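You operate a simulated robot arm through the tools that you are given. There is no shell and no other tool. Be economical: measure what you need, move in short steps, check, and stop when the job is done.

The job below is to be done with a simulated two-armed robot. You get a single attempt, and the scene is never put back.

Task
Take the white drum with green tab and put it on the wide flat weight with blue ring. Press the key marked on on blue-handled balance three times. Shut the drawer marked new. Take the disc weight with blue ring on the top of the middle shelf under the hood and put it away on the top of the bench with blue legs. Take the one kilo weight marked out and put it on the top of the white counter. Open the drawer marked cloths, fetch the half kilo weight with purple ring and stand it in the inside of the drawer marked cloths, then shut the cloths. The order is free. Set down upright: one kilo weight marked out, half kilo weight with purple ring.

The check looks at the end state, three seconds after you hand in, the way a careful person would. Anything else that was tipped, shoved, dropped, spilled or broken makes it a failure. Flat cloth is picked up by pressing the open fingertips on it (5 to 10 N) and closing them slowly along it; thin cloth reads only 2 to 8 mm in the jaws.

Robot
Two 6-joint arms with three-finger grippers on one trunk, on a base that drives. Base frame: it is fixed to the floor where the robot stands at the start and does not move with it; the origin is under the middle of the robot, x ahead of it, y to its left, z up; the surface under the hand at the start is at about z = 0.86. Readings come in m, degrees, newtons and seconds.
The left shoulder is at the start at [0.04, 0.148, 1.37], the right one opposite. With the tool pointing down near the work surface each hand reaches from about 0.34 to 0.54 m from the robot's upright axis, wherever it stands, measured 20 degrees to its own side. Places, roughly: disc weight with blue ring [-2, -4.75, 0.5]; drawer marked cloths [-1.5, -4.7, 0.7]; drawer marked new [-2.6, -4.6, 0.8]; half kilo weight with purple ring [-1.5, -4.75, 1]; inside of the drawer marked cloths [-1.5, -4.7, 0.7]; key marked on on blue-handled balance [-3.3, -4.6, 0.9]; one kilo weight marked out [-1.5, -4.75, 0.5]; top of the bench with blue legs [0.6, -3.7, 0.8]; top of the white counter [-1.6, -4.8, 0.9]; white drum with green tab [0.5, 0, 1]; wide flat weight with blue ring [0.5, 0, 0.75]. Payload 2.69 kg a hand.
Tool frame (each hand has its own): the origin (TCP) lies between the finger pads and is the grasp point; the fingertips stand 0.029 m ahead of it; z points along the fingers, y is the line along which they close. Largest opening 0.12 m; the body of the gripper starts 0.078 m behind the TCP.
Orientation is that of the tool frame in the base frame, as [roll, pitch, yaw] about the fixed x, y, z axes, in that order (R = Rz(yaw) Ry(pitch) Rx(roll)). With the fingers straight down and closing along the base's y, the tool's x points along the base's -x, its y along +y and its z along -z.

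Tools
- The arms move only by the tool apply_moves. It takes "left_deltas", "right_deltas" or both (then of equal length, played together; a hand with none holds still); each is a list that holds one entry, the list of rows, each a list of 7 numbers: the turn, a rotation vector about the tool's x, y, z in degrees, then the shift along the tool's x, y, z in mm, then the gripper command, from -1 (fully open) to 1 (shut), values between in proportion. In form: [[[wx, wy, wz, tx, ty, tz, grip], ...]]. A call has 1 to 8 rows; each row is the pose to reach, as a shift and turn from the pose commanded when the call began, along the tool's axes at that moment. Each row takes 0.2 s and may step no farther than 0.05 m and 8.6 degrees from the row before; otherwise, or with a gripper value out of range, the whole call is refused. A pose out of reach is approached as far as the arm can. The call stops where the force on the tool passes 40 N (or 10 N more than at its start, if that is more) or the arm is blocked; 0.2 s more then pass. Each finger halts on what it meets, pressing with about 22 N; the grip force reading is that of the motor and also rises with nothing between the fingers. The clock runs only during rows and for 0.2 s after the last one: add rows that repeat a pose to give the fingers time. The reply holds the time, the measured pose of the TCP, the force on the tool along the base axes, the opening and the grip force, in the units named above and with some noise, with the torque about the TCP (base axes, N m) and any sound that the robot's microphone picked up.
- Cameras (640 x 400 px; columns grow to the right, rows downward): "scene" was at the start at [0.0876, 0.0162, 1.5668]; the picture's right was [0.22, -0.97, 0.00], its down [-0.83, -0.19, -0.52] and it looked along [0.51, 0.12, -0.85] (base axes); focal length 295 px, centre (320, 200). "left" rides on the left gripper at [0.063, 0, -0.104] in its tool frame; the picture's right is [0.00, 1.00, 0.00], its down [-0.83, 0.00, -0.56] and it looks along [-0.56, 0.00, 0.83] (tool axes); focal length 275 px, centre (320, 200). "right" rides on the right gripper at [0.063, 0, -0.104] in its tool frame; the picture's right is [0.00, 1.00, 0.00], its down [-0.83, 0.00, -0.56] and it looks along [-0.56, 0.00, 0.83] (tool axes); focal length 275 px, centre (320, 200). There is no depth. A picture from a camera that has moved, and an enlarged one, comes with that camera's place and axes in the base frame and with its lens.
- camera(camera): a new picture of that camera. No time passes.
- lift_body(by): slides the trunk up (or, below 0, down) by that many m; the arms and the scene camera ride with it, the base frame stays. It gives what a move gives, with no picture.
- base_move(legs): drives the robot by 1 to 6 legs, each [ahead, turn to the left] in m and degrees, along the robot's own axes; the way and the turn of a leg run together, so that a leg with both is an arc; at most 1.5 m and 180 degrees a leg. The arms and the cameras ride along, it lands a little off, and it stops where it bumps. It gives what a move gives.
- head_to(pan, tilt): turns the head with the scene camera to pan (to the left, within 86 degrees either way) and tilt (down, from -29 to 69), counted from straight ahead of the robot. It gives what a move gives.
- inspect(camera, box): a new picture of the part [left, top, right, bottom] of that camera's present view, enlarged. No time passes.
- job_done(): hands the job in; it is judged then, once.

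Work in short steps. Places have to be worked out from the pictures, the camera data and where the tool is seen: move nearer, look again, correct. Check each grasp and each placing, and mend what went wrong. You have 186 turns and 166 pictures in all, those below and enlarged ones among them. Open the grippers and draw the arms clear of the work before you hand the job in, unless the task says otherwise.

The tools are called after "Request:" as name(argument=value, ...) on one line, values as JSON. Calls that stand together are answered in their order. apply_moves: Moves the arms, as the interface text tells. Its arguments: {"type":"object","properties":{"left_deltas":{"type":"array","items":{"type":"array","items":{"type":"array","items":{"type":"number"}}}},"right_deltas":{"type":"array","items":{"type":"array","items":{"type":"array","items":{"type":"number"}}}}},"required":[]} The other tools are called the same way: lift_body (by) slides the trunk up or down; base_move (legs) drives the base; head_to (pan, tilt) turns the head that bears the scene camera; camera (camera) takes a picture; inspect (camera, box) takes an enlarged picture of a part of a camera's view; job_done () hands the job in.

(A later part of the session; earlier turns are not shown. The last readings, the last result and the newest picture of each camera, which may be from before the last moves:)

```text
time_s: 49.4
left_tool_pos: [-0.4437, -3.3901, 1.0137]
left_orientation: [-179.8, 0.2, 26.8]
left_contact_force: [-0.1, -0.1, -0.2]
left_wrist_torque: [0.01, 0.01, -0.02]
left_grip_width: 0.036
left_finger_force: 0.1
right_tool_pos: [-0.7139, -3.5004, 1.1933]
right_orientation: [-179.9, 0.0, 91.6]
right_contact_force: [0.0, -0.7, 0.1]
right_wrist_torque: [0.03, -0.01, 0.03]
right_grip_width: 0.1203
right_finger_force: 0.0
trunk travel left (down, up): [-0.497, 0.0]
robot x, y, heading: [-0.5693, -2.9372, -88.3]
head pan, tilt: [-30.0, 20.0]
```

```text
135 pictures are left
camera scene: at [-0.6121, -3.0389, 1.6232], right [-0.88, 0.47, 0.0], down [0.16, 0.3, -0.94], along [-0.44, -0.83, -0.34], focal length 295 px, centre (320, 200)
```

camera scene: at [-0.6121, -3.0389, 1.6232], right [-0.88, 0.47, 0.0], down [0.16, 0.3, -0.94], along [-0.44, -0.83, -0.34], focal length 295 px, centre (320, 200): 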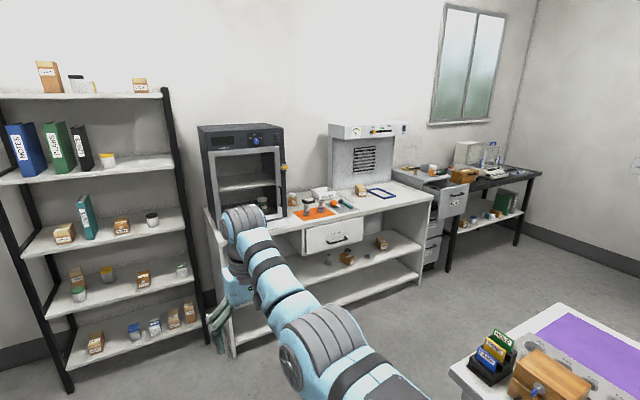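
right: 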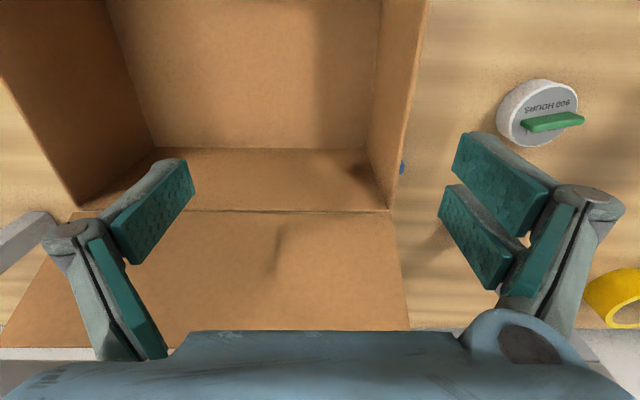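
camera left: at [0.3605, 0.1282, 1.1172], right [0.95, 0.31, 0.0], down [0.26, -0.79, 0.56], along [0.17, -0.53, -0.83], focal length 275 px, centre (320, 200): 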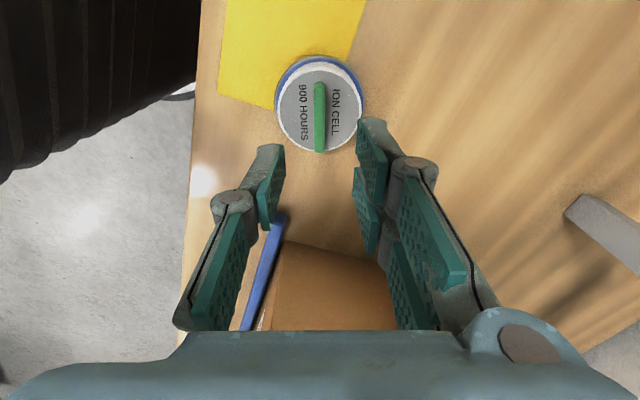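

Request:
inspect(camera="scene", box=[270, 120, 560, 290])

Request:
inspect(camera="scene", box=[280, 170, 420, 280])

```text
2.21 times, centred on (415, 205) of scene
camera zoom: at [-0.6121, -3.0389, 1.6232], right [-0.88, 0.47, 0.0], down [0.16, 0.3, -0.94], along [-0.44, -0.83, -0.34], focal length 651 px, centre (110, 189)
```

zoom: 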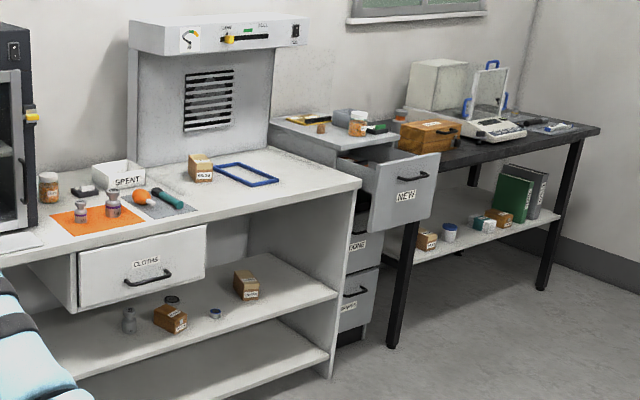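

```text
3.64 times, centred on (350, 225) of scene
camera zoom: at [-0.6121, -3.0389, 1.6232], right [-0.88, 0.47, 0.0], down [0.16, 0.3, -0.94], along [-0.44, -0.83, -0.34], focal length 1072 px, centre (211, 109)
```

zoom: 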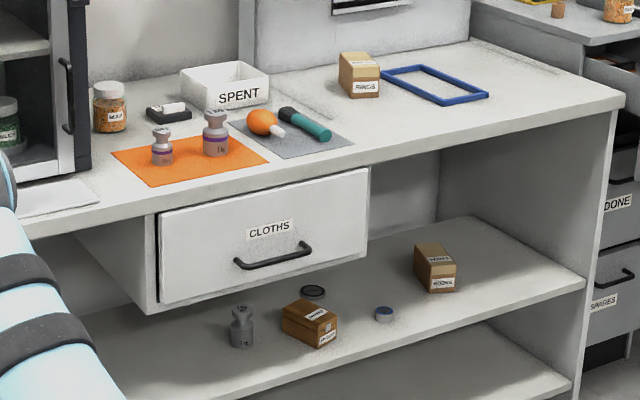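

I can see everything: two purple-ringed weights on an orange mat, the closed drawer "CLOTHS", the OUT weight and a blue-ringed disc on the middle shelf, the open NEW drawer. I drive to a spot in front of the cloths drawer, and turn the left wrist back.

Request:
base_move(legs=[[0.8, 0], [0, -91.5], [0.85, 0], [0, 90]])

Request:
apply_moves(left_deltas=[[[0, 0, -8.2, 0, 0, 0, 0], [0, 0, -16.4, 0, 0, 0, 0], [0, 0, -24.6, 0, 0, 0, 0], [0, 0, -32.8, 0, 0, 0, 0], [0, 0, -41, 0, 0, 0, 0], [0, 0, -49.2, 0, 0, 0, 0], [0, 0, -57.4, 0, 0, 0, 0], [0, 0, -65, 0, 0, 0, 0]]])

Request:
head_to(pan=0, tilt=40)

Request:
camera(camera="scene")

```text
time_s: 65.5
left_tool_pos: [-1.2827, -4.1933, 1.0124]
left_orientation: [-179.8, 0.2, 25.0]
left_contact_force: [-0.9, 0.1, -0.6]
left_wrist_torque: [0.03, 0.01, 0.03]
left_grip_width: 0.0358
left_finger_force: 0.1
right_tool_pos: [-1.5554, -4.2928, 1.1947]
right_orientation: [-179.9, -0.1, 89.8]
right_contact_force: [-0.2, -0.5, -0.6]
right_wrist_torque: [0.01, 0.03, 0.01]
right_grip_width: 0.1199
right_finger_force: 0.1
trunk travel left (down, up): [-0.497, 0.0]
robot x, y, heading: [-1.39, -3.7336, -90.1]
head pan, tilt: [-30.0, 20.0]
```

```text
time_s: 67.3
left_tool_pos: [-1.2815, -4.1936, 1.0138]
left_orientation: [-179.7, -0.2, 90.3]
left_contact_force: [0.4, -0.1, 0.0]
left_wrist_torque: [-0.02, 0.02, 0.01]
left_grip_width: 0.0601
left_finger_force: 0.1
right_tool_pos: [-1.5542, -4.2934, 1.1932]
right_orientation: [-179.9, 0.1, 89.9]
right_contact_force: [0.3, -0.5, 0.9]
right_wrist_torque: [-0.01, 0.0, 0.01]
right_grip_width: 0.1198
right_finger_force: 0.1
trunk travel left (down, up): [-0.497, 0.0]
robot x, y, heading: [-1.3928, -3.7342, -90.1]
head pan, tilt: [-30.0, 20.0]
```

```text
time_s: 68.2
left_tool_pos: [-1.2819, -4.1915, 1.0136]
left_orientation: [-179.7, -0.1, 90.0]
left_contact_force: [0.8, 0.7, 0.3]
left_wrist_torque: [0.02, 0.03, -0.02]
left_grip_width: 0.0599
left_finger_force: 0.0
right_tool_pos: [-1.5545, -4.2939, 1.1939]
right_orientation: [-179.9, -0.1, 90.0]
right_contact_force: [-0.9, 0.7, -0.2]
right_wrist_torque: [-0.02, -0.01, 0.02]
right_grip_width: 0.1202
right_finger_force: 0.1
trunk travel left (down, up): [-0.497, 0.0]
robot x, y, heading: [-1.3927, -3.7327, -90.3]
head pan, tilt: [0.0, 40.0]
```

```text
132 pictures are left
camera scene: at [-1.3926, -3.8401, 1.5918], right [-1.0, 0.0, 0.0], down [0.0, 0.64, -0.77], along [0.0, -0.77, -0.64], focal length 295 px, centre (320, 200)
```

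scene: 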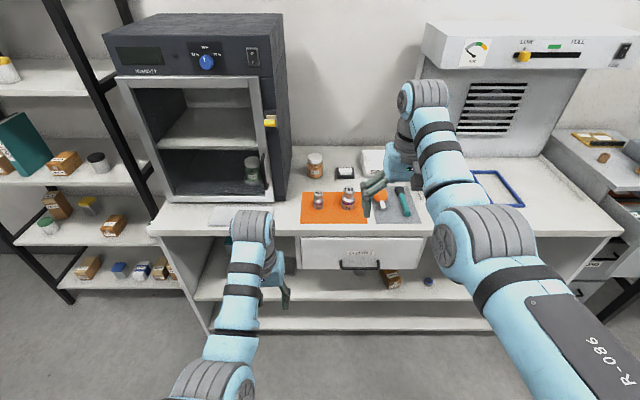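

I lower the trunk fully (hands stay in front of the counter) for a look at the shelf and drawer front.

Request:
lift_body(by=-0.45)

Request:
head_to(pan=-5, tilt=30)

Request:
camera(camera="scene")

Request:
camera(camera="right")

```text
refused: -0.45 is not a number from -0.4 to 0.4
```

```text
time_s: 69.0
left_tool_pos: [-1.2809, -4.1928, 1.0125]
left_orientation: [-179.7, -0.1, 90.0]
left_contact_force: [-1.2, -1.1, -0.2]
left_wrist_torque: [0.02, -0.03, 0.02]
left_grip_width: 0.06
left_finger_force: 0.1
right_tool_pos: [-1.5566, -4.2935, 1.1943]
right_orientation: [-180.0, -0.1, 89.9]
right_contact_force: [0.4, 0.0, 0.5]
right_wrist_torque: [0.02, -0.01, 0.02]
right_grip_width: 0.1199
right_finger_force: 0.1
trunk travel left (down, up): [-0.497, 0.0]
robot x, y, heading: [-1.3918, -3.7354, -89.8]
head pan, tilt: [-5.0, 30.0]
```

```text
131 pictures are left
camera scene: at [-1.4005, -3.8452, 1.6071], right [-1.0, 0.09, 0.0], down [0.04, 0.5, -0.87], along [-0.08, -0.86, -0.5], focal length 295 px, centre (320, 200)
```

scene: 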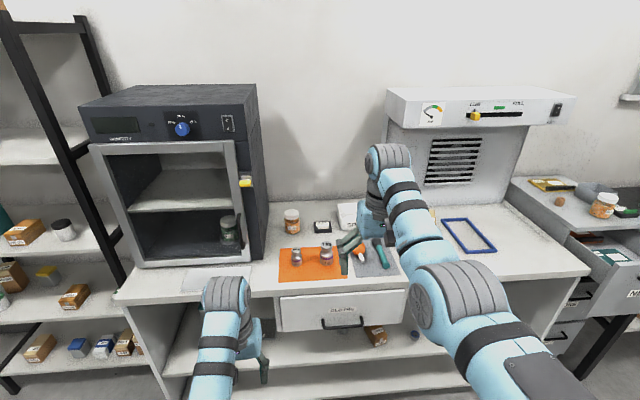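

```text
130 pictures are left
camera right: at [-1.5566, -4.2299, 1.2996], right [1.0, 0.0, 0.0], down [0.0, -0.83, 0.56], along [0.0, -0.56, -0.83], focal length 275 px, centre (320, 200)
```

right: 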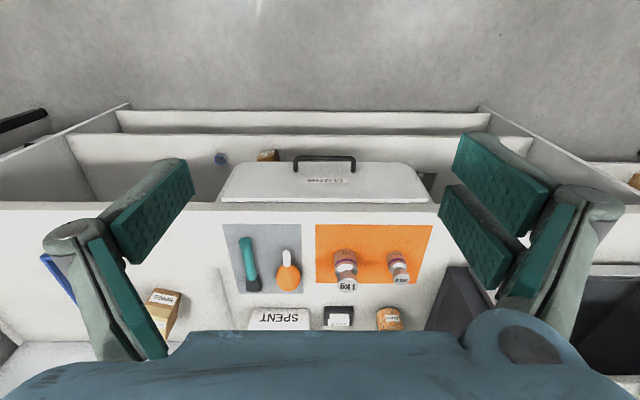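

Lowering the trunk is limited to 0.4 m per call, so I do −0.4 and look.

Request:
lift_body(by=-0.4)

Request:
head_to(pan=-5, tilt=35)

Request:
camera(camera="scene")

Request:
camera(camera="right")

Request:
camera(camera="left")

```text
time_s: 72.8
left_tool_pos: [-1.282, -4.1916, 0.6138]
left_orientation: [-179.7, -0.1, 90.0]
left_contact_force: [0.5, 0.6, 0.6]
left_wrist_torque: [0.0, -0.02, 0.02]
left_grip_width: 0.06
left_finger_force: 0.1
right_tool_pos: [-1.5551, -4.2936, 0.7933]
right_orientation: [180.0, 0.1, 90.0]
right_contact_force: [0.4, 0.4, 1.0]
right_wrist_torque: [-0.03, 0.0, -0.01]
right_grip_width: 0.1202
right_finger_force: 0.0
trunk travel left (down, up): [-0.097, 0.4]
robot x, y, heading: [-1.3944, -3.7317, -90.4]
head pan, tilt: [-5.0, 30.0]
```

```text
time_s: 73.5
left_tool_pos: [-1.2822, -4.1925, 0.6131]
left_orientation: [-179.7, -0.1, 90.0]
left_contact_force: [-0.4, 0.2, 0.1]
left_wrist_torque: [0.0, -0.02, 0.01]
left_grip_width: 0.06
left_finger_force: 0.1
right_tool_pos: [-1.556, -4.2938, 0.7937]
right_orientation: [180.0, 0.1, 89.9]
right_contact_force: [-0.1, 0.6, 0.4]
right_wrist_torque: [0.01, -0.01, 0.02]
right_grip_width: 0.1197
right_finger_force: 0.1
trunk travel left (down, up): [-0.097, 0.4]
robot x, y, heading: [-1.3905, -3.7368, -90.0]
head pan, tilt: [-5.0, 35.0]
```

```text
129 pictures are left
camera scene: at [-1.4002, -3.8428, 1.1995], right [-1.0, 0.09, 0.0], down [0.05, 0.57, -0.82], along [-0.07, -0.82, -0.57], focal length 295 px, centre (320, 200)
```

scene: 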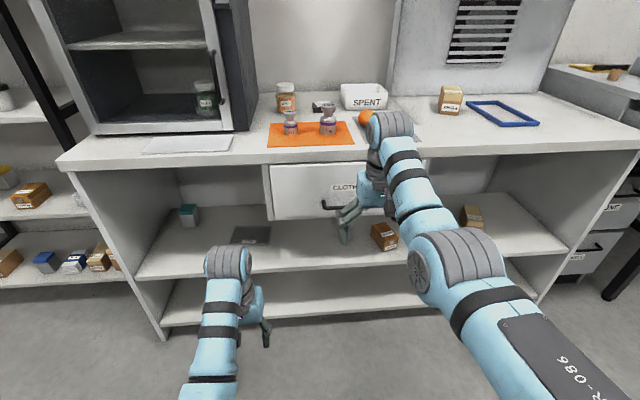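

```text
128 pictures are left
camera right: at [-1.5565, -4.2298, 0.8997], right [1.0, 0.0, 0.0], down [0.0, -0.83, 0.56], along [0.0, -0.56, -0.83], focal length 275 px, centre (320, 200)
```

right: 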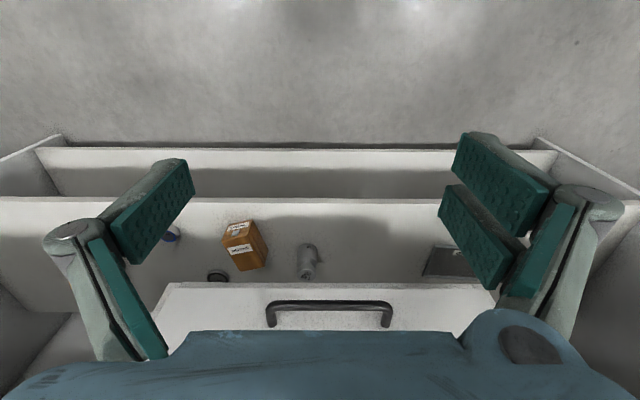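

```text
127 pictures are left
camera left: at [-1.2803, -4.1303, 0.717], right [1.0, 0.0, 0.0], down [0.0, -0.83, 0.55], along [-0.01, -0.55, -0.83], focal length 275 px, centre (320, 200)
```

left: 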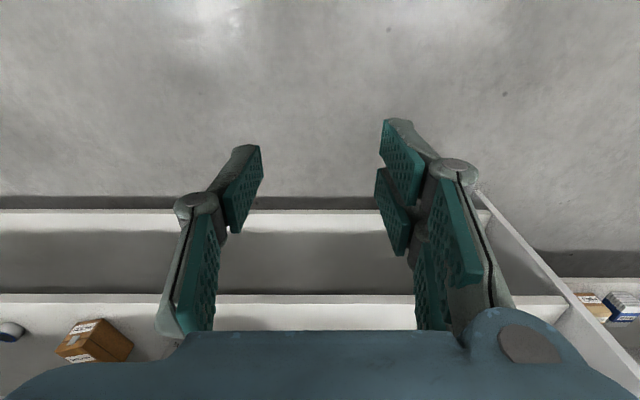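

The handle triangulates to about [-1.545, -4.522, 0.694], drawer bottom z ≈ 0.64, shelf top z ≈ 0.44. I zoom on the shelf objects.

Request:
inspect(camera="right", box=[140, 200, 340, 300])

```text
3.20 times, centred on (240, 250) of right
camera zoom: at [-1.5565, -4.2298, 0.8997], right [1.0, 0.0, 0.0], down [0.0, -0.83, 0.56], along [0.0, -0.56, -0.83], focal length 881 px, centre (576, 40)
```

zoom: 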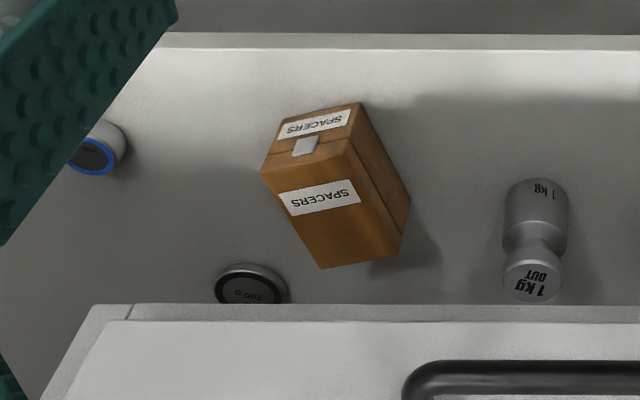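

The OUT weight stands at about [-1.584, -4.676], 75 mm tall; the small blue-ringed disc is at about [-1.88, -4.628]. I tilt the right hand to point forward, 25° below horizontal, for reaching into the shelf.

Request:
apply_moves(right_deltas=[[[0, -8.1, 0, 0, 0, 0, -1], [0, -16.2, 0, 0, 0, 0, -1], [0, -24.3, 0, 0, 0, 0, -1], [0, -32.4, 0, 0, 0, 0, -1], [0, -40.5, 0, 0, 0, 0, -1], [0, -48.6, 0, 0, 0, 0, -1], [0, -56.7, 0, 0, 0, 0, -1], [0, -65, 0, 0, 0, 0, -1]]])

Request:
camera(camera="right")

Request:
camera(camera="scene")

```text
time_s: 75.2
left_tool_pos: [-1.281, -4.1927, 0.6134]
left_orientation: [-179.8, -0.1, 89.9]
left_contact_force: [0.3, -0.8, 0.2]
left_wrist_torque: [-0.01, 0.02, 0.0]
left_grip_width: 0.06
left_finger_force: 0.1
right_tool_pos: [-1.5556, -4.2951, 0.8027]
right_orientation: [-179.7, 66.0, 90.0]
right_contact_force: [-0.4, -0.1, -0.3]
right_wrist_torque: [-0.02, -0.02, 0.01]
right_grip_width: 0.12
right_finger_force: 0.1
right hand out of reach, approached as far as the arm can: row 1, 2, 3
trunk travel left (down, up): [-0.097, 0.4]
robot x, y, heading: [-1.39, -3.7356, -89.9]
head pan, tilt: [-5.0, 35.0]
```

```text
125 pictures are left
camera right: at [-1.5571, -4.1739, 0.7886], right [1.0, 0.0, -0.01], down [0.01, 0.17, 0.99], along [0.0, -0.99, 0.17], focal length 275 px, centre (320, 200)
```

right: 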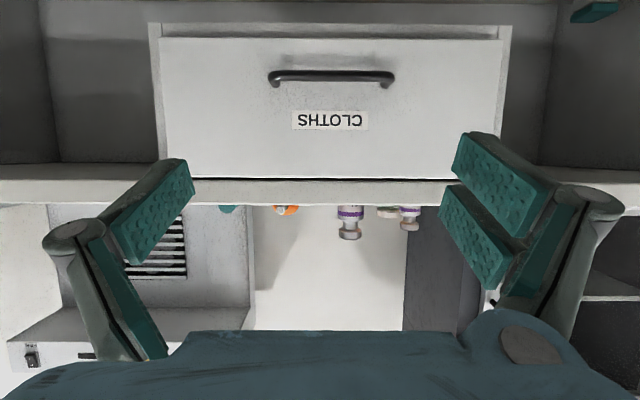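

```text
124 pictures are left
camera scene: at [-1.4003, -3.8424, 1.2004], right [-1.0, 0.09, 0.0], down [0.05, 0.57, -0.82], along [-0.07, -0.82, -0.57], focal length 295 px, centre (320, 200)
```

scene: 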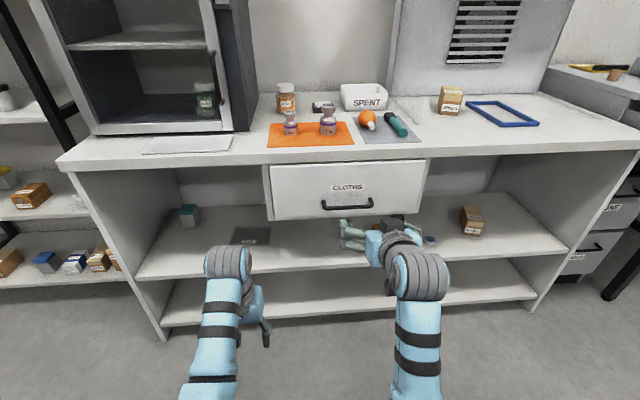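

The tilted pose is good. I lower the trunk the rest and bring the hand down to z ≈ 0.5, aligned with x = −1.584.

Request:
lift_body(by=-0.095)

Request:
apply_moves(right_deltas=[[[0, 0, 0, 40, -6, 18.5, -1], [0, 0, 0, 80, -12, 37, -1], [0, 0, 0, 120, -18, 55.5, -1], [0, 0, 0, 160, -24, 74, -1], [0, 0, 0, 185, -28, 86, -1]]])

Request:
camera(camera="right")

```text
time_s: 76.3
left_tool_pos: [-1.2816, -4.1923, 0.5226]
left_orientation: [-179.7, -0.1, 90.0]
left_contact_force: [0.4, 0.3, -0.6]
left_wrist_torque: [0.01, -0.02, -0.01]
left_grip_width: 0.0599
left_finger_force: 0.0
right_tool_pos: [-1.5539, -4.3141, 0.7816]
right_orientation: [179.9, 73.7, 89.7]
right_contact_force: [0.2, 1.6, 0.3]
right_wrist_torque: [-0.03, 0.01, -0.03]
right_grip_width: 0.1201
right_finger_force: 0.1
trunk travel left (down, up): [-0.008, 0.489]
robot x, y, heading: [-1.3922, -3.7337, -90.1]
head pan, tilt: [-5.0, 35.0]
stopped: the arm was blocked; the commanded pose is now the measured one
```

```text
time_s: 77.0
left_tool_pos: [-1.2816, -4.1929, 0.5244]
left_orientation: [-179.8, -0.1, 90.0]
left_contact_force: [0.4, 0.2, 0.3]
left_wrist_torque: [-0.02, 0.0, 0.02]
left_grip_width: 0.0598
left_finger_force: 0.0
right_tool_pos: [-1.5613, -4.3513, 0.7946]
right_orientation: [172.8, 83.6, 83.4]
right_contact_force: [-0.1, 0.6, 0.5]
right_wrist_torque: [0.02, 0.04, 0.06]
right_grip_width: 0.1198
right_finger_force: 0.0
trunk travel left (down, up): [-0.008, 0.489]
robot x, y, heading: [-1.3943, -3.7341, -90.1]
head pan, tilt: [-5.0, 35.0]
stopped in row 3 (right hand): the arm was blocked; the commanded pose is now the measured one
```

```text
123 pictures are left
camera right: at [-1.5629, -4.2404, 0.7451], right [1.0, 0.01, 0.01], down [-0.01, 0.46, 0.89], along [0.0, -0.89, 0.46], focal length 275 px, centre (320, 200)
```

right: 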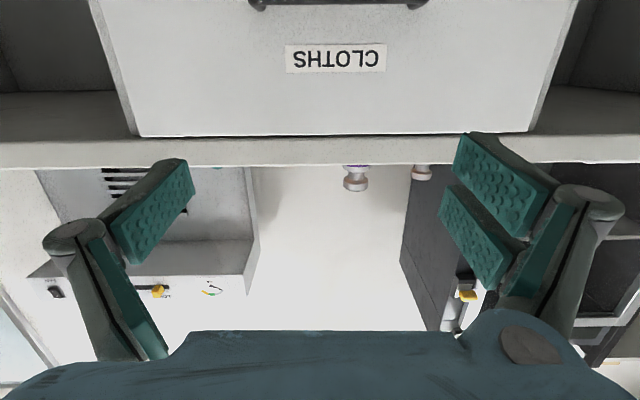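

The arm folds against something when drawn in this low. I look at the arm.

Request:
head_to(pan=-25, tilt=65)

Request:
camera(camera="scene")

```text
time_s: 77.9
left_tool_pos: [-1.2819, -4.1922, 0.5241]
left_orientation: [-179.6, -0.2, 90.1]
left_contact_force: [-0.2, -0.2, -0.3]
left_wrist_torque: [-0.01, 0.0, -0.01]
left_grip_width: 0.0602
left_finger_force: 0.1
right_tool_pos: [-1.5608, -4.3507, 0.7957]
right_orientation: [172.7, 83.5, 83.2]
right_contact_force: [-0.1, 0.3, 0.8]
right_wrist_torque: [-0.02, -0.04, 0.0]
right_grip_width: 0.1201
right_finger_force: 0.0
trunk travel left (down, up): [-0.008, 0.489]
robot x, y, heading: [-1.3939, -3.7385, -90.0]
head pan, tilt: [-25.0, 65.0]
```

```text
122 pictures are left
camera scene: at [-1.4181, -3.81, 1.0717], right [-0.91, 0.42, 0.0], down [0.38, 0.82, -0.42], along [-0.18, -0.38, -0.91], focal length 295 px, centre (320, 200)
```

scene: 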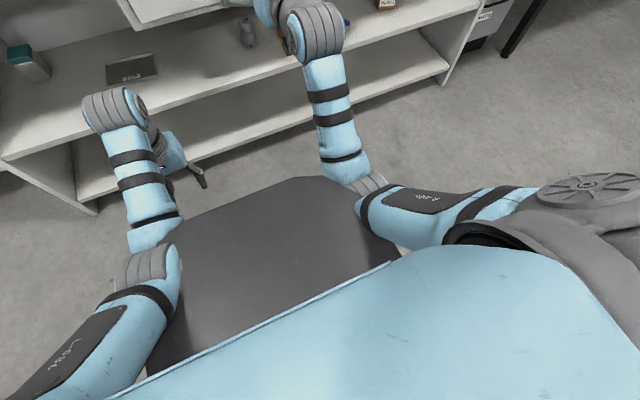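

The elbow droops onto the robot's base platform. I raise the trunk, set the tilt back to 25°, and extend the hand 10 cm forward before going down.

Request:
lift_body(by=0.1)

Request:
apply_moves(right_deltas=[[[0, 6, 0, -3, -6, 30, -1], [0, 12, 0, -6, -12, 60, -1], [0, 18.7, 0, -11, -23, 95, -1], [0, 18.7, 0, -11, -23, 95, -1]]])

```text
time_s: 79.3
left_tool_pos: [-1.2806, -4.1929, 0.6236]
left_orientation: [-179.6, -0.1, 90.0]
left_contact_force: [0.9, 0.0, -0.1]
left_wrist_torque: [-0.02, -0.03, -0.01]
left_grip_width: 0.0602
left_finger_force: 0.1
right_tool_pos: [-1.561, -4.3509, 0.8937]
right_orientation: [172.8, 83.3, 83.3]
right_contact_force: [0.2, 0.8, -0.1]
right_wrist_torque: [0.03, -0.01, 0.02]
right_grip_width: 0.12
right_finger_force: 0.0
trunk travel left (down, up): [-0.108, 0.389]
robot x, y, heading: [-1.3927, -3.736, -90.0]
head pan, tilt: [-25.0, 65.0]
```

```text
time_s: 80.3
left_tool_pos: [-1.281, -4.1913, 0.6248]
left_orientation: [-179.7, -0.1, 90.0]
left_contact_force: [0.5, 0.2, -0.2]
left_wrist_torque: [0.03, -0.02, -0.02]
left_grip_width: 0.06
left_finger_force: 0.1
right_tool_pos: [-1.5849, -4.4489, 0.8932]
right_orientation: [178.1, 64.6, 88.7]
right_contact_force: [0.5, 0.2, 0.5]
right_wrist_torque: [0.01, 0.0, 0.02]
right_grip_width: 0.12
right_finger_force: 0.1
trunk travel left (down, up): [-0.108, 0.389]
robot x, y, heading: [-1.3929, -3.7363, -90.3]
head pan, tilt: [-25.0, 65.0]
```

Now I lower the hand 20 cm at this distance.

Request:
apply_moves(right_deltas=[[[0, 0, 0, 36, 0, 17, -1], [0, 0, 0, 73, 0, 34, -1], [0, 0, 0, 109, 0, 51, -1], [0, 0, 0, 145, 0, 68, -1], [0, 0, 0, 181, 0, 85, -1]]])

Request:
camera(camera="scene")

```text
time_s: 81.5
left_tool_pos: [-1.2807, -4.193, 0.6237]
left_orientation: [-179.7, -0.1, 90.0]
left_contact_force: [0.9, 0.4, 0.1]
left_wrist_torque: [0.01, -0.02, 0.01]
left_grip_width: 0.0601
left_finger_force: 0.1
right_tool_pos: [-1.5815, -4.4489, 0.6916]
right_orientation: [178.0, 64.7, 88.8]
right_contact_force: [-0.2, -0.4, -0.3]
right_wrist_torque: [-0.02, -0.02, 0.01]
right_grip_width: 0.1201
right_finger_force: 0.1
trunk travel left (down, up): [-0.108, 0.389]
robot x, y, heading: [-1.3952, -3.7375, -90.3]
head pan, tilt: [-25.0, 65.0]
```

```text
121 pictures are left
camera scene: at [-1.4183, -3.8105, 1.1708], right [-0.91, 0.42, 0.0], down [0.38, 0.82, -0.42], along [-0.18, -0.38, -0.91], focal length 295 px, centre (320, 200)
```

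scene: 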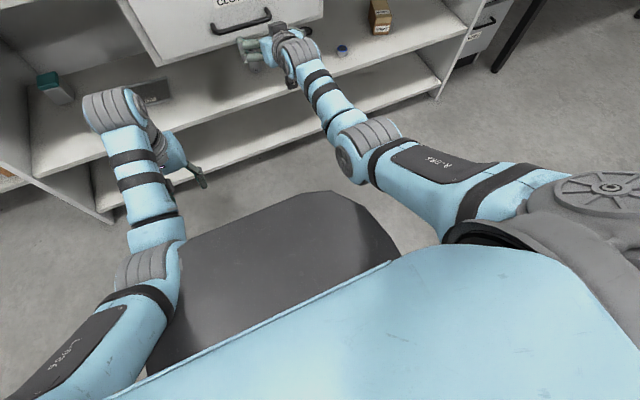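

The arm is clear now. I lower the trunk 9 cm and the arm another 9 cm to reach z ≈ 0.51.

Request:
lift_body(by=-0.09)

Request:
apply_moves(right_deltas=[[[0, 0, 0, 36, 0, 17, -1], [0, 0, 0, 60, 0, 28, -1], [0, 0, 0, 83, 0, 39, -1]]])

Request:
camera(camera="right")

```text
time_s: 82.7
left_tool_pos: [-1.2809, -4.193, 0.5334]
left_orientation: [-179.7, -0.1, 90.0]
left_contact_force: [0.1, -0.9, 0.3]
left_wrist_torque: [0.02, -0.01, 0.0]
left_grip_width: 0.0601
left_finger_force: 0.1
right_tool_pos: [-1.5814, -4.447, 0.6029]
right_orientation: [178.1, 64.8, 88.7]
right_contact_force: [-0.2, -0.1, 0.8]
right_wrist_torque: [0.0, 0.03, 0.03]
right_grip_width: 0.1203
right_finger_force: 0.1
trunk travel left (down, up): [-0.018, 0.479]
robot x, y, heading: [-1.3895, -3.7352, -90.3]
head pan, tilt: [-25.0, 65.0]
```

```text
time_s: 83.5
left_tool_pos: [-1.2824, -4.1928, 0.5345]
left_orientation: [-179.6, -0.2, 90.0]
left_contact_force: [0.0, 0.1, -0.8]
left_wrist_torque: [-0.06, 0.0, -0.03]
left_grip_width: 0.06
left_finger_force: 0.0
right_tool_pos: [-1.5809, -4.4311, 0.5194]
right_orientation: [177.8, 64.8, 88.7]
right_contact_force: [0.4, 0.0, 0.0]
right_wrist_torque: [0.0, -0.04, -0.04]
right_grip_width: 0.1198
right_finger_force: 0.2
right hand out of reach, approached as far as the arm can: row 2, 3
trunk travel left (down, up): [-0.018, 0.479]
robot x, y, heading: [-1.3931, -3.7344, -90.1]
head pan, tilt: [-25.0, 65.0]
```

```text
120 pictures are left
camera right: at [-1.5835, -4.3095, 0.5088], right [1.0, 0.01, 0.01], down [-0.01, 0.15, 0.99], along [0.01, -0.99, 0.15], focal length 275 px, centre (320, 200)
```

right: 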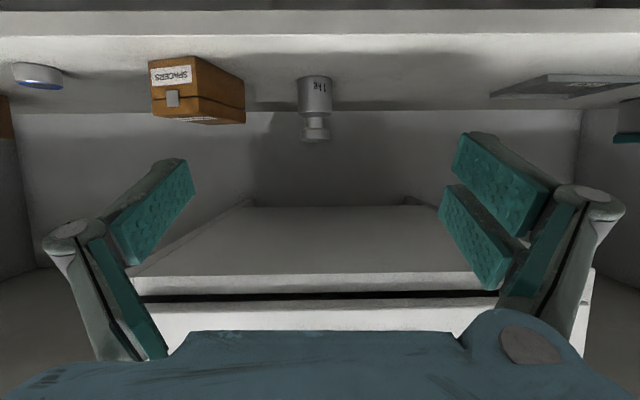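

Now a good view: shelf top z ≈ 0.41, drawer bottom ≈ 0.615, OUT weight at about [-1.585, -4.705], top ≈ 0.486. I set tilt 30°, narrow the fingers to 75 mm, lower to z 0.46, and drive the base forward part way.

Request:
apply_moves(right_deltas=[[[0, 2.5, 0, 21, -2, 2, -0.25], [0, 5, 0, 42, -4, 4, -0.25], [0, 5, 0, 63, -4, 7, -0.25], [0, 5, 0, 63, -4, 7, -0.25]]])

Request:
base_move(legs=[[0.12, 0]])

Request:
camera(camera="right")

```text
time_s: 84.5
left_tool_pos: [-1.2815, -4.1929, 0.5344]
left_orientation: [-179.8, -0.1, 90.0]
left_contact_force: [-0.1, 0.4, 0.5]
left_wrist_torque: [0.02, -0.02, 0.0]
left_grip_width: 0.0601
left_finger_force: 0.0
right_tool_pos: [-1.5857, -4.4, 0.4689]
right_orientation: [178.3, 59.9, 89.0]
right_contact_force: [1.2, -0.5, 0.5]
right_wrist_torque: [0.0, 0.0, -0.03]
right_grip_width: 0.0747
right_finger_force: 0.0
right hand out of reach, approached as far as the arm can: row 1, 2, 3, 4
trunk travel left (down, up): [-0.018, 0.479]
robot x, y, heading: [-1.3934, -3.7356, -90.2]
head pan, tilt: [-25.0, 65.0]
```

```text
time_s: 85.7
left_tool_pos: [-1.282, -4.313, 0.5347]
left_orientation: [-179.6, -0.2, 89.9]
left_contact_force: [-0.5, -0.7, -1.2]
left_wrist_torque: [0.01, -0.01, 0.04]
left_grip_width: 0.0601
left_finger_force: 0.0
right_tool_pos: [-1.5858, -4.5198, 0.4685]
right_orientation: [178.4, 59.7, 89.0]
right_contact_force: [-0.3, -0.3, 0.4]
right_wrist_torque: [0.01, 0.01, 0.0]
right_grip_width: 0.0753
right_finger_force: 0.1
trunk travel left (down, up): [-0.018, 0.479]
robot x, y, heading: [-1.3934, -3.8558, -90.2]
head pan, tilt: [-25.0, 65.0]
```

```text
119 pictures are left
camera right: at [-1.5881, -4.3965, 0.4675], right [1.0, 0.01, 0.01], down [-0.01, 0.06, 1.0], along [0.01, -1.0, 0.06], focal length 275 px, centre (320, 200)
```

right: 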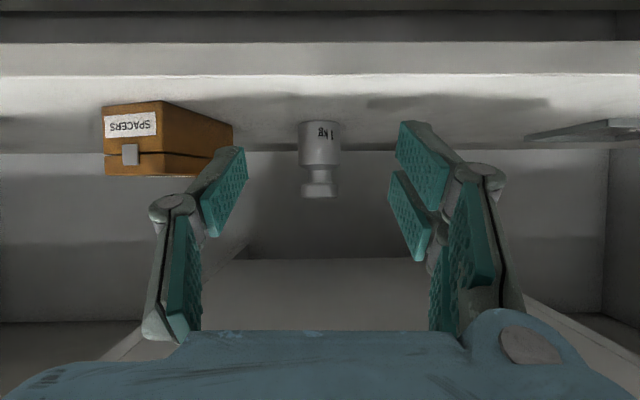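

Aligned; the weight is at y ≈ −4.70. Before driving on, I lift and draw back the left hand so it clears the counter.

Request:
apply_moves(left_deltas=[[[0, 0, 0, 10, 0, -45, 0], [0, 0, 0, 25, 0, -90, 0], [0, 0, 0, 40, 0, -135, 0], [0, 0, 0, 50, 0, -180, 0]]])

Request:
head_to(pan=0, tilt=55)

Request:
camera(camera="scene")

```text
time_s: 86.7
left_tool_pos: [-1.3141, -4.3735, 0.6308]
left_orientation: [-179.8, -0.1, 90.0]
left_contact_force: [-1.0, -0.1, 0.2]
left_wrist_torque: [-0.03, -0.01, -0.01]
left_grip_width: 0.0605
left_finger_force: 0.0
left hand out of reach, approached as far as the arm can: row 1, 2, 3, 4
right_tool_pos: [-1.5849, -4.5191, 0.4689]
right_orientation: [178.4, 59.8, 89.1]
right_contact_force: [0.4, -0.4, 0.2]
right_wrist_torque: [-0.02, 0.01, 0.04]
right_grip_width: 0.0748
right_finger_force: 0.0
trunk travel left (down, up): [-0.018, 0.479]
robot x, y, heading: [-1.395, -3.8534, -90.1]
head pan, tilt: [-25.0, 65.0]
```

```text
time_s: 87.6
left_tool_pos: [-1.3142, -4.3733, 0.631]
left_orientation: [-179.7, 0.0, 90.0]
left_contact_force: [0.1, 0.5, -0.1]
left_wrist_torque: [0.0, 0.02, -0.01]
left_grip_width: 0.0599
left_finger_force: 0.1
right_tool_pos: [-1.5852, -4.5188, 0.4686]
right_orientation: [178.4, 59.7, 89.0]
right_contact_force: [0.0, -0.7, 0.1]
right_wrist_torque: [0.01, 0.01, 0.02]
right_grip_width: 0.0751
right_finger_force: 0.1
trunk travel left (down, up): [-0.018, 0.479]
robot x, y, heading: [-1.3973, -3.8547, -90.2]
head pan, tilt: [0.0, 55.0]
```

```text
118 pictures are left
camera scene: at [-1.3929, -3.9459, 1.0927], right [-1.0, 0.0, 0.0], down [0.0, 0.82, -0.57], along [0.0, -0.57, -0.82], focal length 295 px, centre (320, 200)
```

scene: 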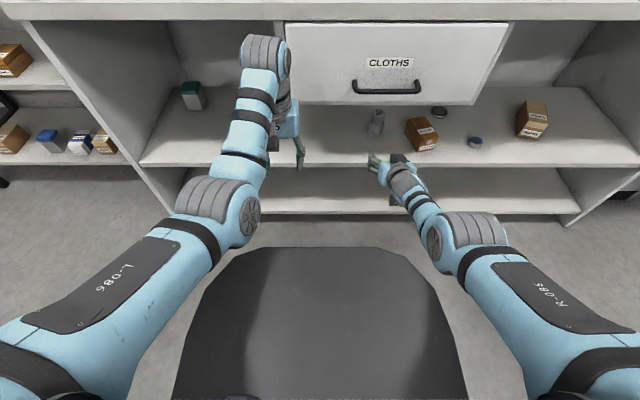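

The left forearm would meet the counter edge, so I swing the left hand out to the side and back.

Request:
apply_moves(left_deltas=[[[0, 0, 0, 5, 36, 20, 0], [0, 0, 0, 20, 72, 40, 0], [0, 0, 0, 42, 108, 60, 0], [0, 0, 0, 65, 144, 70, 0], [0, 0, 0, 88, 180, 70, 0], [0, 0, 0, 110, 216, 70, 0], [0, 0, 0, 132, 250, 70, 0], [0, 0, 0, 153, 284, 70, 0]]])

Request:
camera(camera="scene")

```text
time_s: 89.4
left_tool_pos: [-1.0135, -4.2109, 0.5435]
left_orientation: [-179.5, 0.3, 89.9]
left_contact_force: [-0.4, -0.4, 0.5]
left_wrist_torque: [0.01, 0.03, 0.02]
left_grip_width: 0.06
left_finger_force: 0.1
left hand out of reach, approached as far as the arm can: row 1, 2, 3, 4, 5, 6, 7, 8
right_tool_pos: [-1.5846, -4.5187, 0.47]
right_orientation: [178.5, 59.8, 89.1]
right_contact_force: [0.2, 0.1, -0.2]
right_wrist_torque: [0.03, 0.01, -0.01]
right_grip_width: 0.0749
right_finger_force: 0.1
trunk travel left (down, up): [-0.018, 0.479]
robot x, y, heading: [-1.3934, -3.8572, -90.2]
head pan, tilt: [0.0, 55.0]
```

```text
117 pictures are left
camera scene: at [-1.3918, -3.9444, 1.0929], right [-1.0, 0.0, 0.0], down [0.0, 0.82, -0.57], along [0.0, -0.57, -0.82], focal length 295 px, centre (320, 200)
```

scene: 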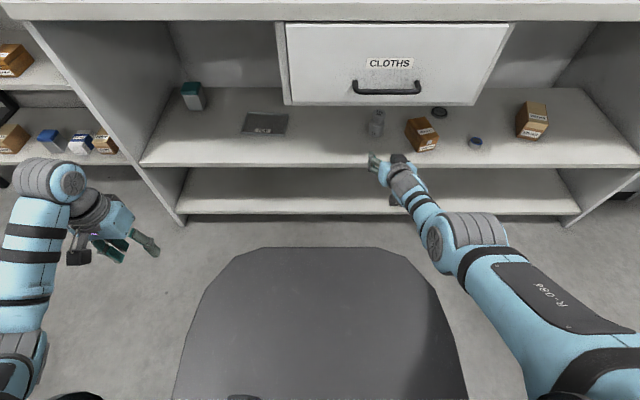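

The base's front edge is ~0.47 m ahead of its axis, so y ≈ −4.04 is about as near as it may stand; that suffices. I lower the trunk the last bit and drive 0.17 m.

Request:
lift_body(by=-0.017)

Request:
base_move(legs=[[0.165, 0]])

Request:
camera(camera="right")

Request:
camera(camera="scene")

```text
time_s: 90.1
left_tool_pos: [-1.0134, -4.2115, 0.5273]
left_orientation: [-179.5, 0.2, 90.0]
left_contact_force: [0.6, -0.5, -0.2]
left_wrist_torque: [0.06, -0.01, -0.03]
left_grip_width: 0.0598
left_finger_force: 0.0
right_tool_pos: [-1.5848, -4.518, 0.4523]
right_orientation: [178.4, 59.8, 89.0]
right_contact_force: [-1.1, -0.8, -0.8]
right_wrist_torque: [-0.01, 0.02, -0.03]
right_grip_width: 0.0747
right_finger_force: 0.1
trunk travel left (down, up): [-0.001, 0.496]
robot x, y, heading: [-1.3953, -3.8528, -90.0]
head pan, tilt: [0.0, 55.0]
```

```text
time_s: 91.5
left_tool_pos: [-1.0141, -4.3804, 0.526]
left_orientation: [-179.6, 0.2, 90.1]
left_contact_force: [1.1, 0.1, -0.2]
left_wrist_torque: [0.0, 0.0, -0.06]
left_grip_width: 0.0598
left_finger_force: 0.1
right_tool_pos: [-1.5851, -4.6856, 0.4509]
right_orientation: [178.3, 59.8, 89.0]
right_contact_force: [-0.2, -0.7, -0.4]
right_wrist_torque: [-0.03, -0.01, -0.03]
right_grip_width: 0.0749
right_finger_force: 0.1
trunk travel left (down, up): [-0.001, 0.496]
robot x, y, heading: [-1.393, -4.0183, -90.0]
head pan, tilt: [0.0, 55.0]
```

```text
116 pictures are left
camera right: at [-1.5885, -4.5635, 0.4516], right [1.0, 0.01, 0.01], down [-0.01, 0.06, 1.0], along [0.01, -1.0, 0.06], focal length 275 px, centre (320, 200)
```

right: 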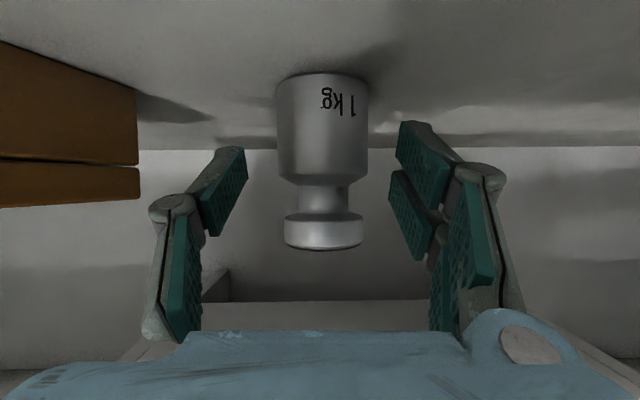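

```text
115 pictures are left
camera scene: at [-1.3929, -4.1138, 1.0766], right [-1.0, 0.0, 0.0], down [0.0, 0.82, -0.57], along [0.0, -0.57, -0.82], focal length 295 px, centre (320, 200)
```

scene: 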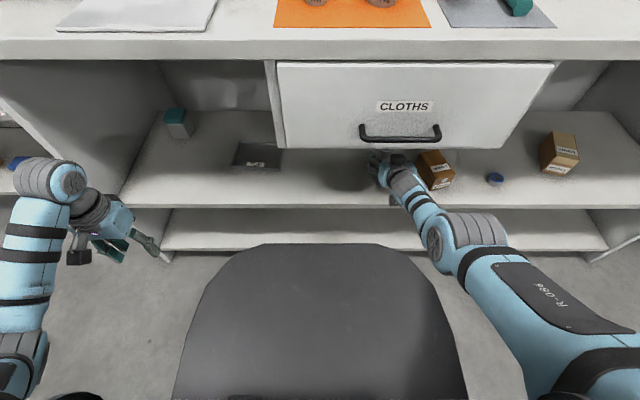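

The weight is straight between the fingers, ~18 mm ahead of the TCP. I advance 16 mm along the fingers and close.

Request:
apply_moves(right_deltas=[[[0, 0, 0, 0, 0, 8, -0.25], [0, 0, 0, 0, 0, 16, -0.25], [0, 0, 0, 0, 0, 16, 0.1], [0, 0, 0, 0, 0, 16, 0.5], [0, 0, 0, 0, 0, 16, 0.5]]])

Request:
camera(camera="right")

```text
time_s: 92.7
left_tool_pos: [-1.0136, -4.3793, 0.5264]
left_orientation: [-179.6, 0.2, 90.0]
left_contact_force: [0.2, -0.2, 0.1]
left_wrist_torque: [0.0, -0.02, -0.02]
left_grip_width: 0.0601
left_finger_force: 0.1
right_tool_pos: [-1.5848, -4.6855, 0.4529]
right_orientation: [178.2, 59.7, 89.1]
right_contact_force: [3.6, -0.1, 0.4]
right_wrist_torque: [-0.2, -0.23, 0.14]
right_grip_width: 0.047
right_finger_force: 21.6
right hand out of reach, approached as far as the arm can: row 1, 2, 3, 4, 5
trunk travel left (down, up): [-0.001, 0.496]
robot x, y, heading: [-1.3968, -4.0196, -90.1]
head pan, tilt: [0.0, 55.0]
```

```text
114 pictures are left
camera right: at [-1.5878, -4.5633, 0.4523], right [1.0, 0.01, 0.01], down [-0.01, 0.06, 1.0], along [0.01, -1.0, 0.06], focal length 275 px, centre (320, 200)
```

right: 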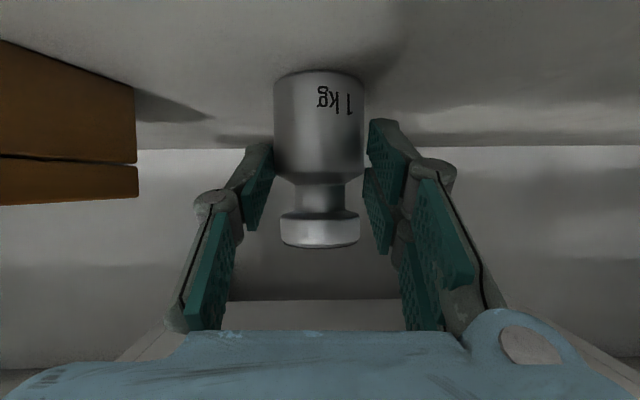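

Gripped at 47 mm on the body. I test-lift 10 mm with the trunk.

Request:
lift_body(by=0.012)

Request:
camera(camera="right")

```text
time_s: 93.3
left_tool_pos: [-1.0138, -4.379, 0.5371]
left_orientation: [-179.5, 0.1, 89.8]
left_contact_force: [-1.0, 0.6, 0.1]
left_wrist_torque: [0.04, 0.01, -0.01]
left_grip_width: 0.0602
left_finger_force: 0.0
right_tool_pos: [-1.5852, -4.6855, 0.4612]
right_orientation: [178.4, 59.5, 89.0]
right_contact_force: [0.3, 1.0, -9.3]
right_wrist_torque: [0.22, 0.0, -0.02]
right_grip_width: 0.0472
right_finger_force: 21.4
trunk travel left (down, up): [-0.013, 0.484]
robot x, y, heading: [-1.3896, -4.0213, -90.2]
head pan, tilt: [0.0, 55.0]
```

```text
113 pictures are left
camera right: at [-1.589, -4.5632, 0.4617], right [1.0, 0.01, 0.01], down [-0.01, 0.06, 1.0], along [0.01, -1.0, 0.06], focal length 275 px, centre (320, 200)
```

right: 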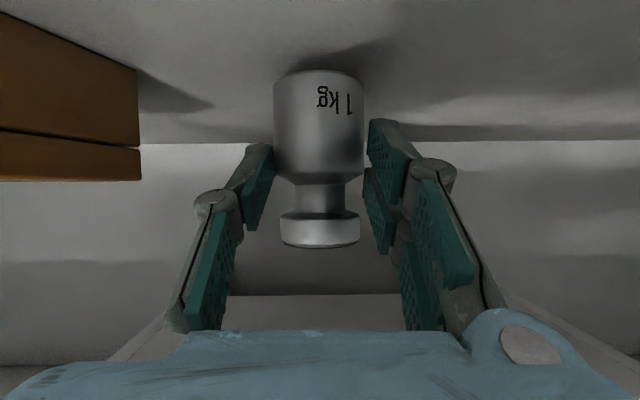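

Lifted cleanly (9.3 N). I raise a bit more and back out of the counter.

Request:
lift_body(by=0.015)

Request:
base_move(legs=[[-0.3, 0]])

Request:
lift_body(by=0.4)

Request:
camera(camera="right")

Request:
camera(camera="scene")

```text
time_s: 93.9
left_tool_pos: [-1.0136, -4.3795, 0.552]
left_orientation: [-179.6, 0.2, 89.9]
left_contact_force: [-1.0, 0.8, 0.7]
left_wrist_torque: [-0.04, 0.03, 0.01]
left_grip_width: 0.0601
left_finger_force: 0.0
right_tool_pos: [-1.5862, -4.6855, 0.4762]
right_orientation: [178.3, 59.6, 89.0]
right_contact_force: [-0.1, -0.8, -9.4]
right_wrist_torque: [0.28, 0.02, -0.01]
right_grip_width: 0.0471
right_finger_force: 22.2
trunk travel left (down, up): [-0.028, 0.469]
robot x, y, heading: [-1.3935, -4.0229, -89.9]
head pan, tilt: [0.0, 55.0]
```

```text
time_s: 96.0
left_tool_pos: [-1.0138, -4.08, 0.5521]
left_orientation: [-179.6, 0.2, 89.9]
left_contact_force: [0.3, -0.2, -0.2]
left_wrist_torque: [-0.02, -0.01, 0.0]
left_grip_width: 0.06
left_finger_force: 0.1
right_tool_pos: [-1.5847, -4.3862, 0.4767]
right_orientation: [178.2, 59.6, 88.8]
right_contact_force: [-0.2, 0.3, -9.9]
right_wrist_torque: [0.28, -0.02, 0.0]
right_grip_width: 0.0473
right_finger_force: 21.8
trunk travel left (down, up): [-0.028, 0.469]
robot x, y, heading: [-1.3905, -3.72, -90.2]
head pan, tilt: [0.0, 55.0]
```

```text
time_s: 99.8
left_tool_pos: [-1.0143, -4.0808, 0.9535]
left_orientation: [-179.5, 0.2, 89.9]
left_contact_force: [-0.3, 0.6, -0.1]
left_wrist_torque: [0.01, 0.01, -0.02]
left_grip_width: 0.0603
left_finger_force: 0.0
right_tool_pos: [-1.5854, -4.3873, 0.877]
right_orientation: [178.4, 59.6, 89.0]
right_contact_force: [0.1, 0.7, -9.5]
right_wrist_torque: [0.26, -0.01, 0.0]
right_grip_width: 0.0471
right_finger_force: 21.8
trunk travel left (down, up): [-0.428, 0.069]
robot x, y, heading: [-1.3912, -3.723, -90.5]
head pan, tilt: [0.0, 55.0]
```

```text
112 pictures are left
camera right: at [-1.5886, -4.2647, 0.8773], right [1.0, 0.01, 0.01], down [-0.01, 0.06, 1.0], along [0.01, -1.0, 0.06], focal length 275 px, centre (320, 200)
```

right: 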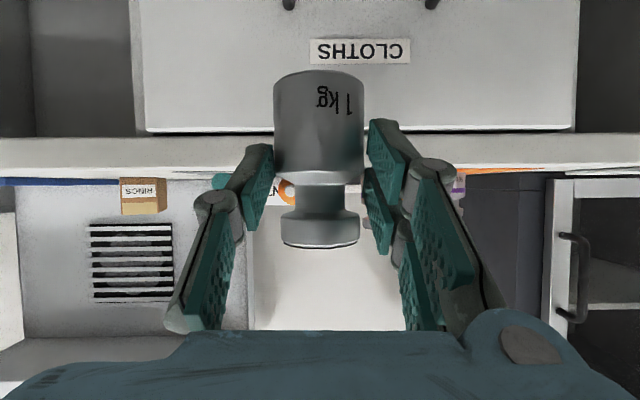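

```text
111 pictures are left
camera scene: at [-1.3929, -3.8159, 1.503], right [-1.0, 0.0, 0.0], down [0.0, 0.82, -0.57], along [0.0, -0.57, -0.82], focal length 295 px, centre (320, 200)
```

scene: 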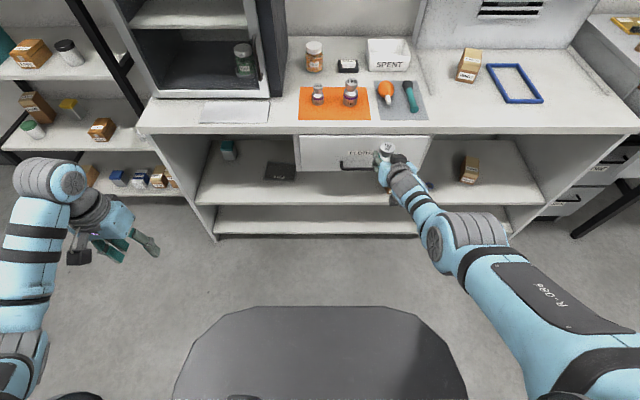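

Counter top z ≈ 0.866 with a free spot at about [-1.84, -4.60]. I raise the trunk fully, turn 16° right and drive forward part way.

Request:
lift_body(by=0.069)

Request:
base_move(legs=[[0, -16], [0.2, 0]])

Request:
head_to(pan=-10, tilt=50)

Request:
camera(camera="scene")

Request:
camera(camera="right")

```text
time_s: 100.9
left_tool_pos: [-1.0126, -4.0821, 1.0219]
left_orientation: [-179.6, 0.1, 89.9]
left_contact_force: [-0.1, 0.0, -0.9]
left_wrist_torque: [0.02, -0.04, 0.01]
left_grip_width: 0.0598
left_finger_force: 0.1
right_tool_pos: [-1.5865, -4.3874, 0.9468]
right_orientation: [178.5, 59.6, 89.0]
right_contact_force: [-0.1, 0.4, -10.8]
right_wrist_torque: [0.24, -0.01, -0.01]
right_grip_width: 0.0474
right_finger_force: 22.5
trunk travel left (down, up): [-0.497, 0.0]
robot x, y, heading: [-1.3936, -3.723, -90.1]
head pan, tilt: [0.0, 55.0]
```

```text
time_s: 102.0
left_tool_pos: [-1.0855, -4.1454, 1.0222]
left_orientation: [-179.4, 0.1, 79.3]
left_contact_force: [-1.0, 0.2, 0.9]
left_wrist_torque: [0.01, 0.02, -0.01]
left_grip_width: 0.0599
left_finger_force: 0.0
right_tool_pos: [-1.704, -4.3374, 0.9418]
right_orientation: [178.6, 59.0, 78.5]
right_contact_force: [-0.5, -0.7, -8.5]
right_wrist_torque: [0.34, -0.03, -0.04]
right_grip_width: 0.0447
right_finger_force: 21.7
trunk travel left (down, up): [-0.497, 0.0]
robot x, y, heading: [-1.3927, -3.7245, -100.7]
head pan, tilt: [0.0, 55.0]
stopped in leg 1: the robot was blocked; the commanded pose is now the measured one
```

```text
time_s: 102.8
left_tool_pos: [-1.0867, -4.145, 1.0212]
left_orientation: [-179.5, 0.2, 79.3]
left_contact_force: [0.3, 0.4, -0.1]
left_wrist_torque: [-0.01, 0.04, -0.01]
left_grip_width: 0.0599
left_finger_force: 0.1
right_tool_pos: [-1.705, -4.339, 0.9442]
right_orientation: [178.4, 59.2, 78.3]
right_contact_force: [0.9, 0.0, -9.3]
right_wrist_torque: [0.26, -0.05, -0.02]
right_grip_width: 0.045
right_finger_force: 21.9
trunk travel left (down, up): [-0.497, 0.0]
robot x, y, heading: [-1.3952, -3.7227, -100.8]
head pan, tilt: [-10.0, 50.0]
```

```text
110 pictures are left
camera scene: at [-1.4238, -3.8156, 1.5774], right [-0.94, 0.35, 0.0], down [0.27, 0.72, -0.64], along [-0.23, -0.6, -0.77], focal length 295 px, centre (320, 200)
```

scene: 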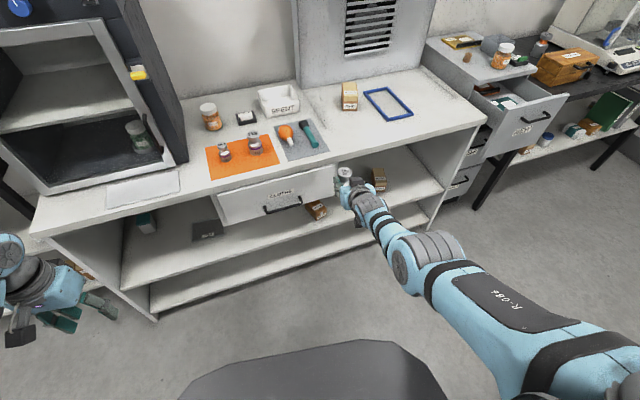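

```text
109 pictures are left
camera right: at [-1.6856, -4.2179, 0.9435], right [0.98, -0.18, 0.01], down [0.0, 0.05, 1.0], along [-0.18, -0.98, 0.05], focal length 275 px, centre (320, 200)
```

right: 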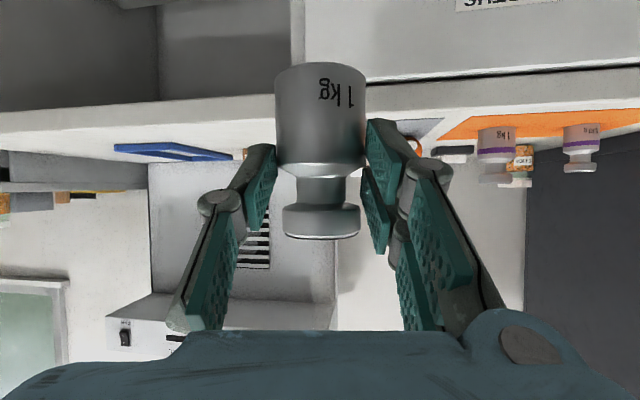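

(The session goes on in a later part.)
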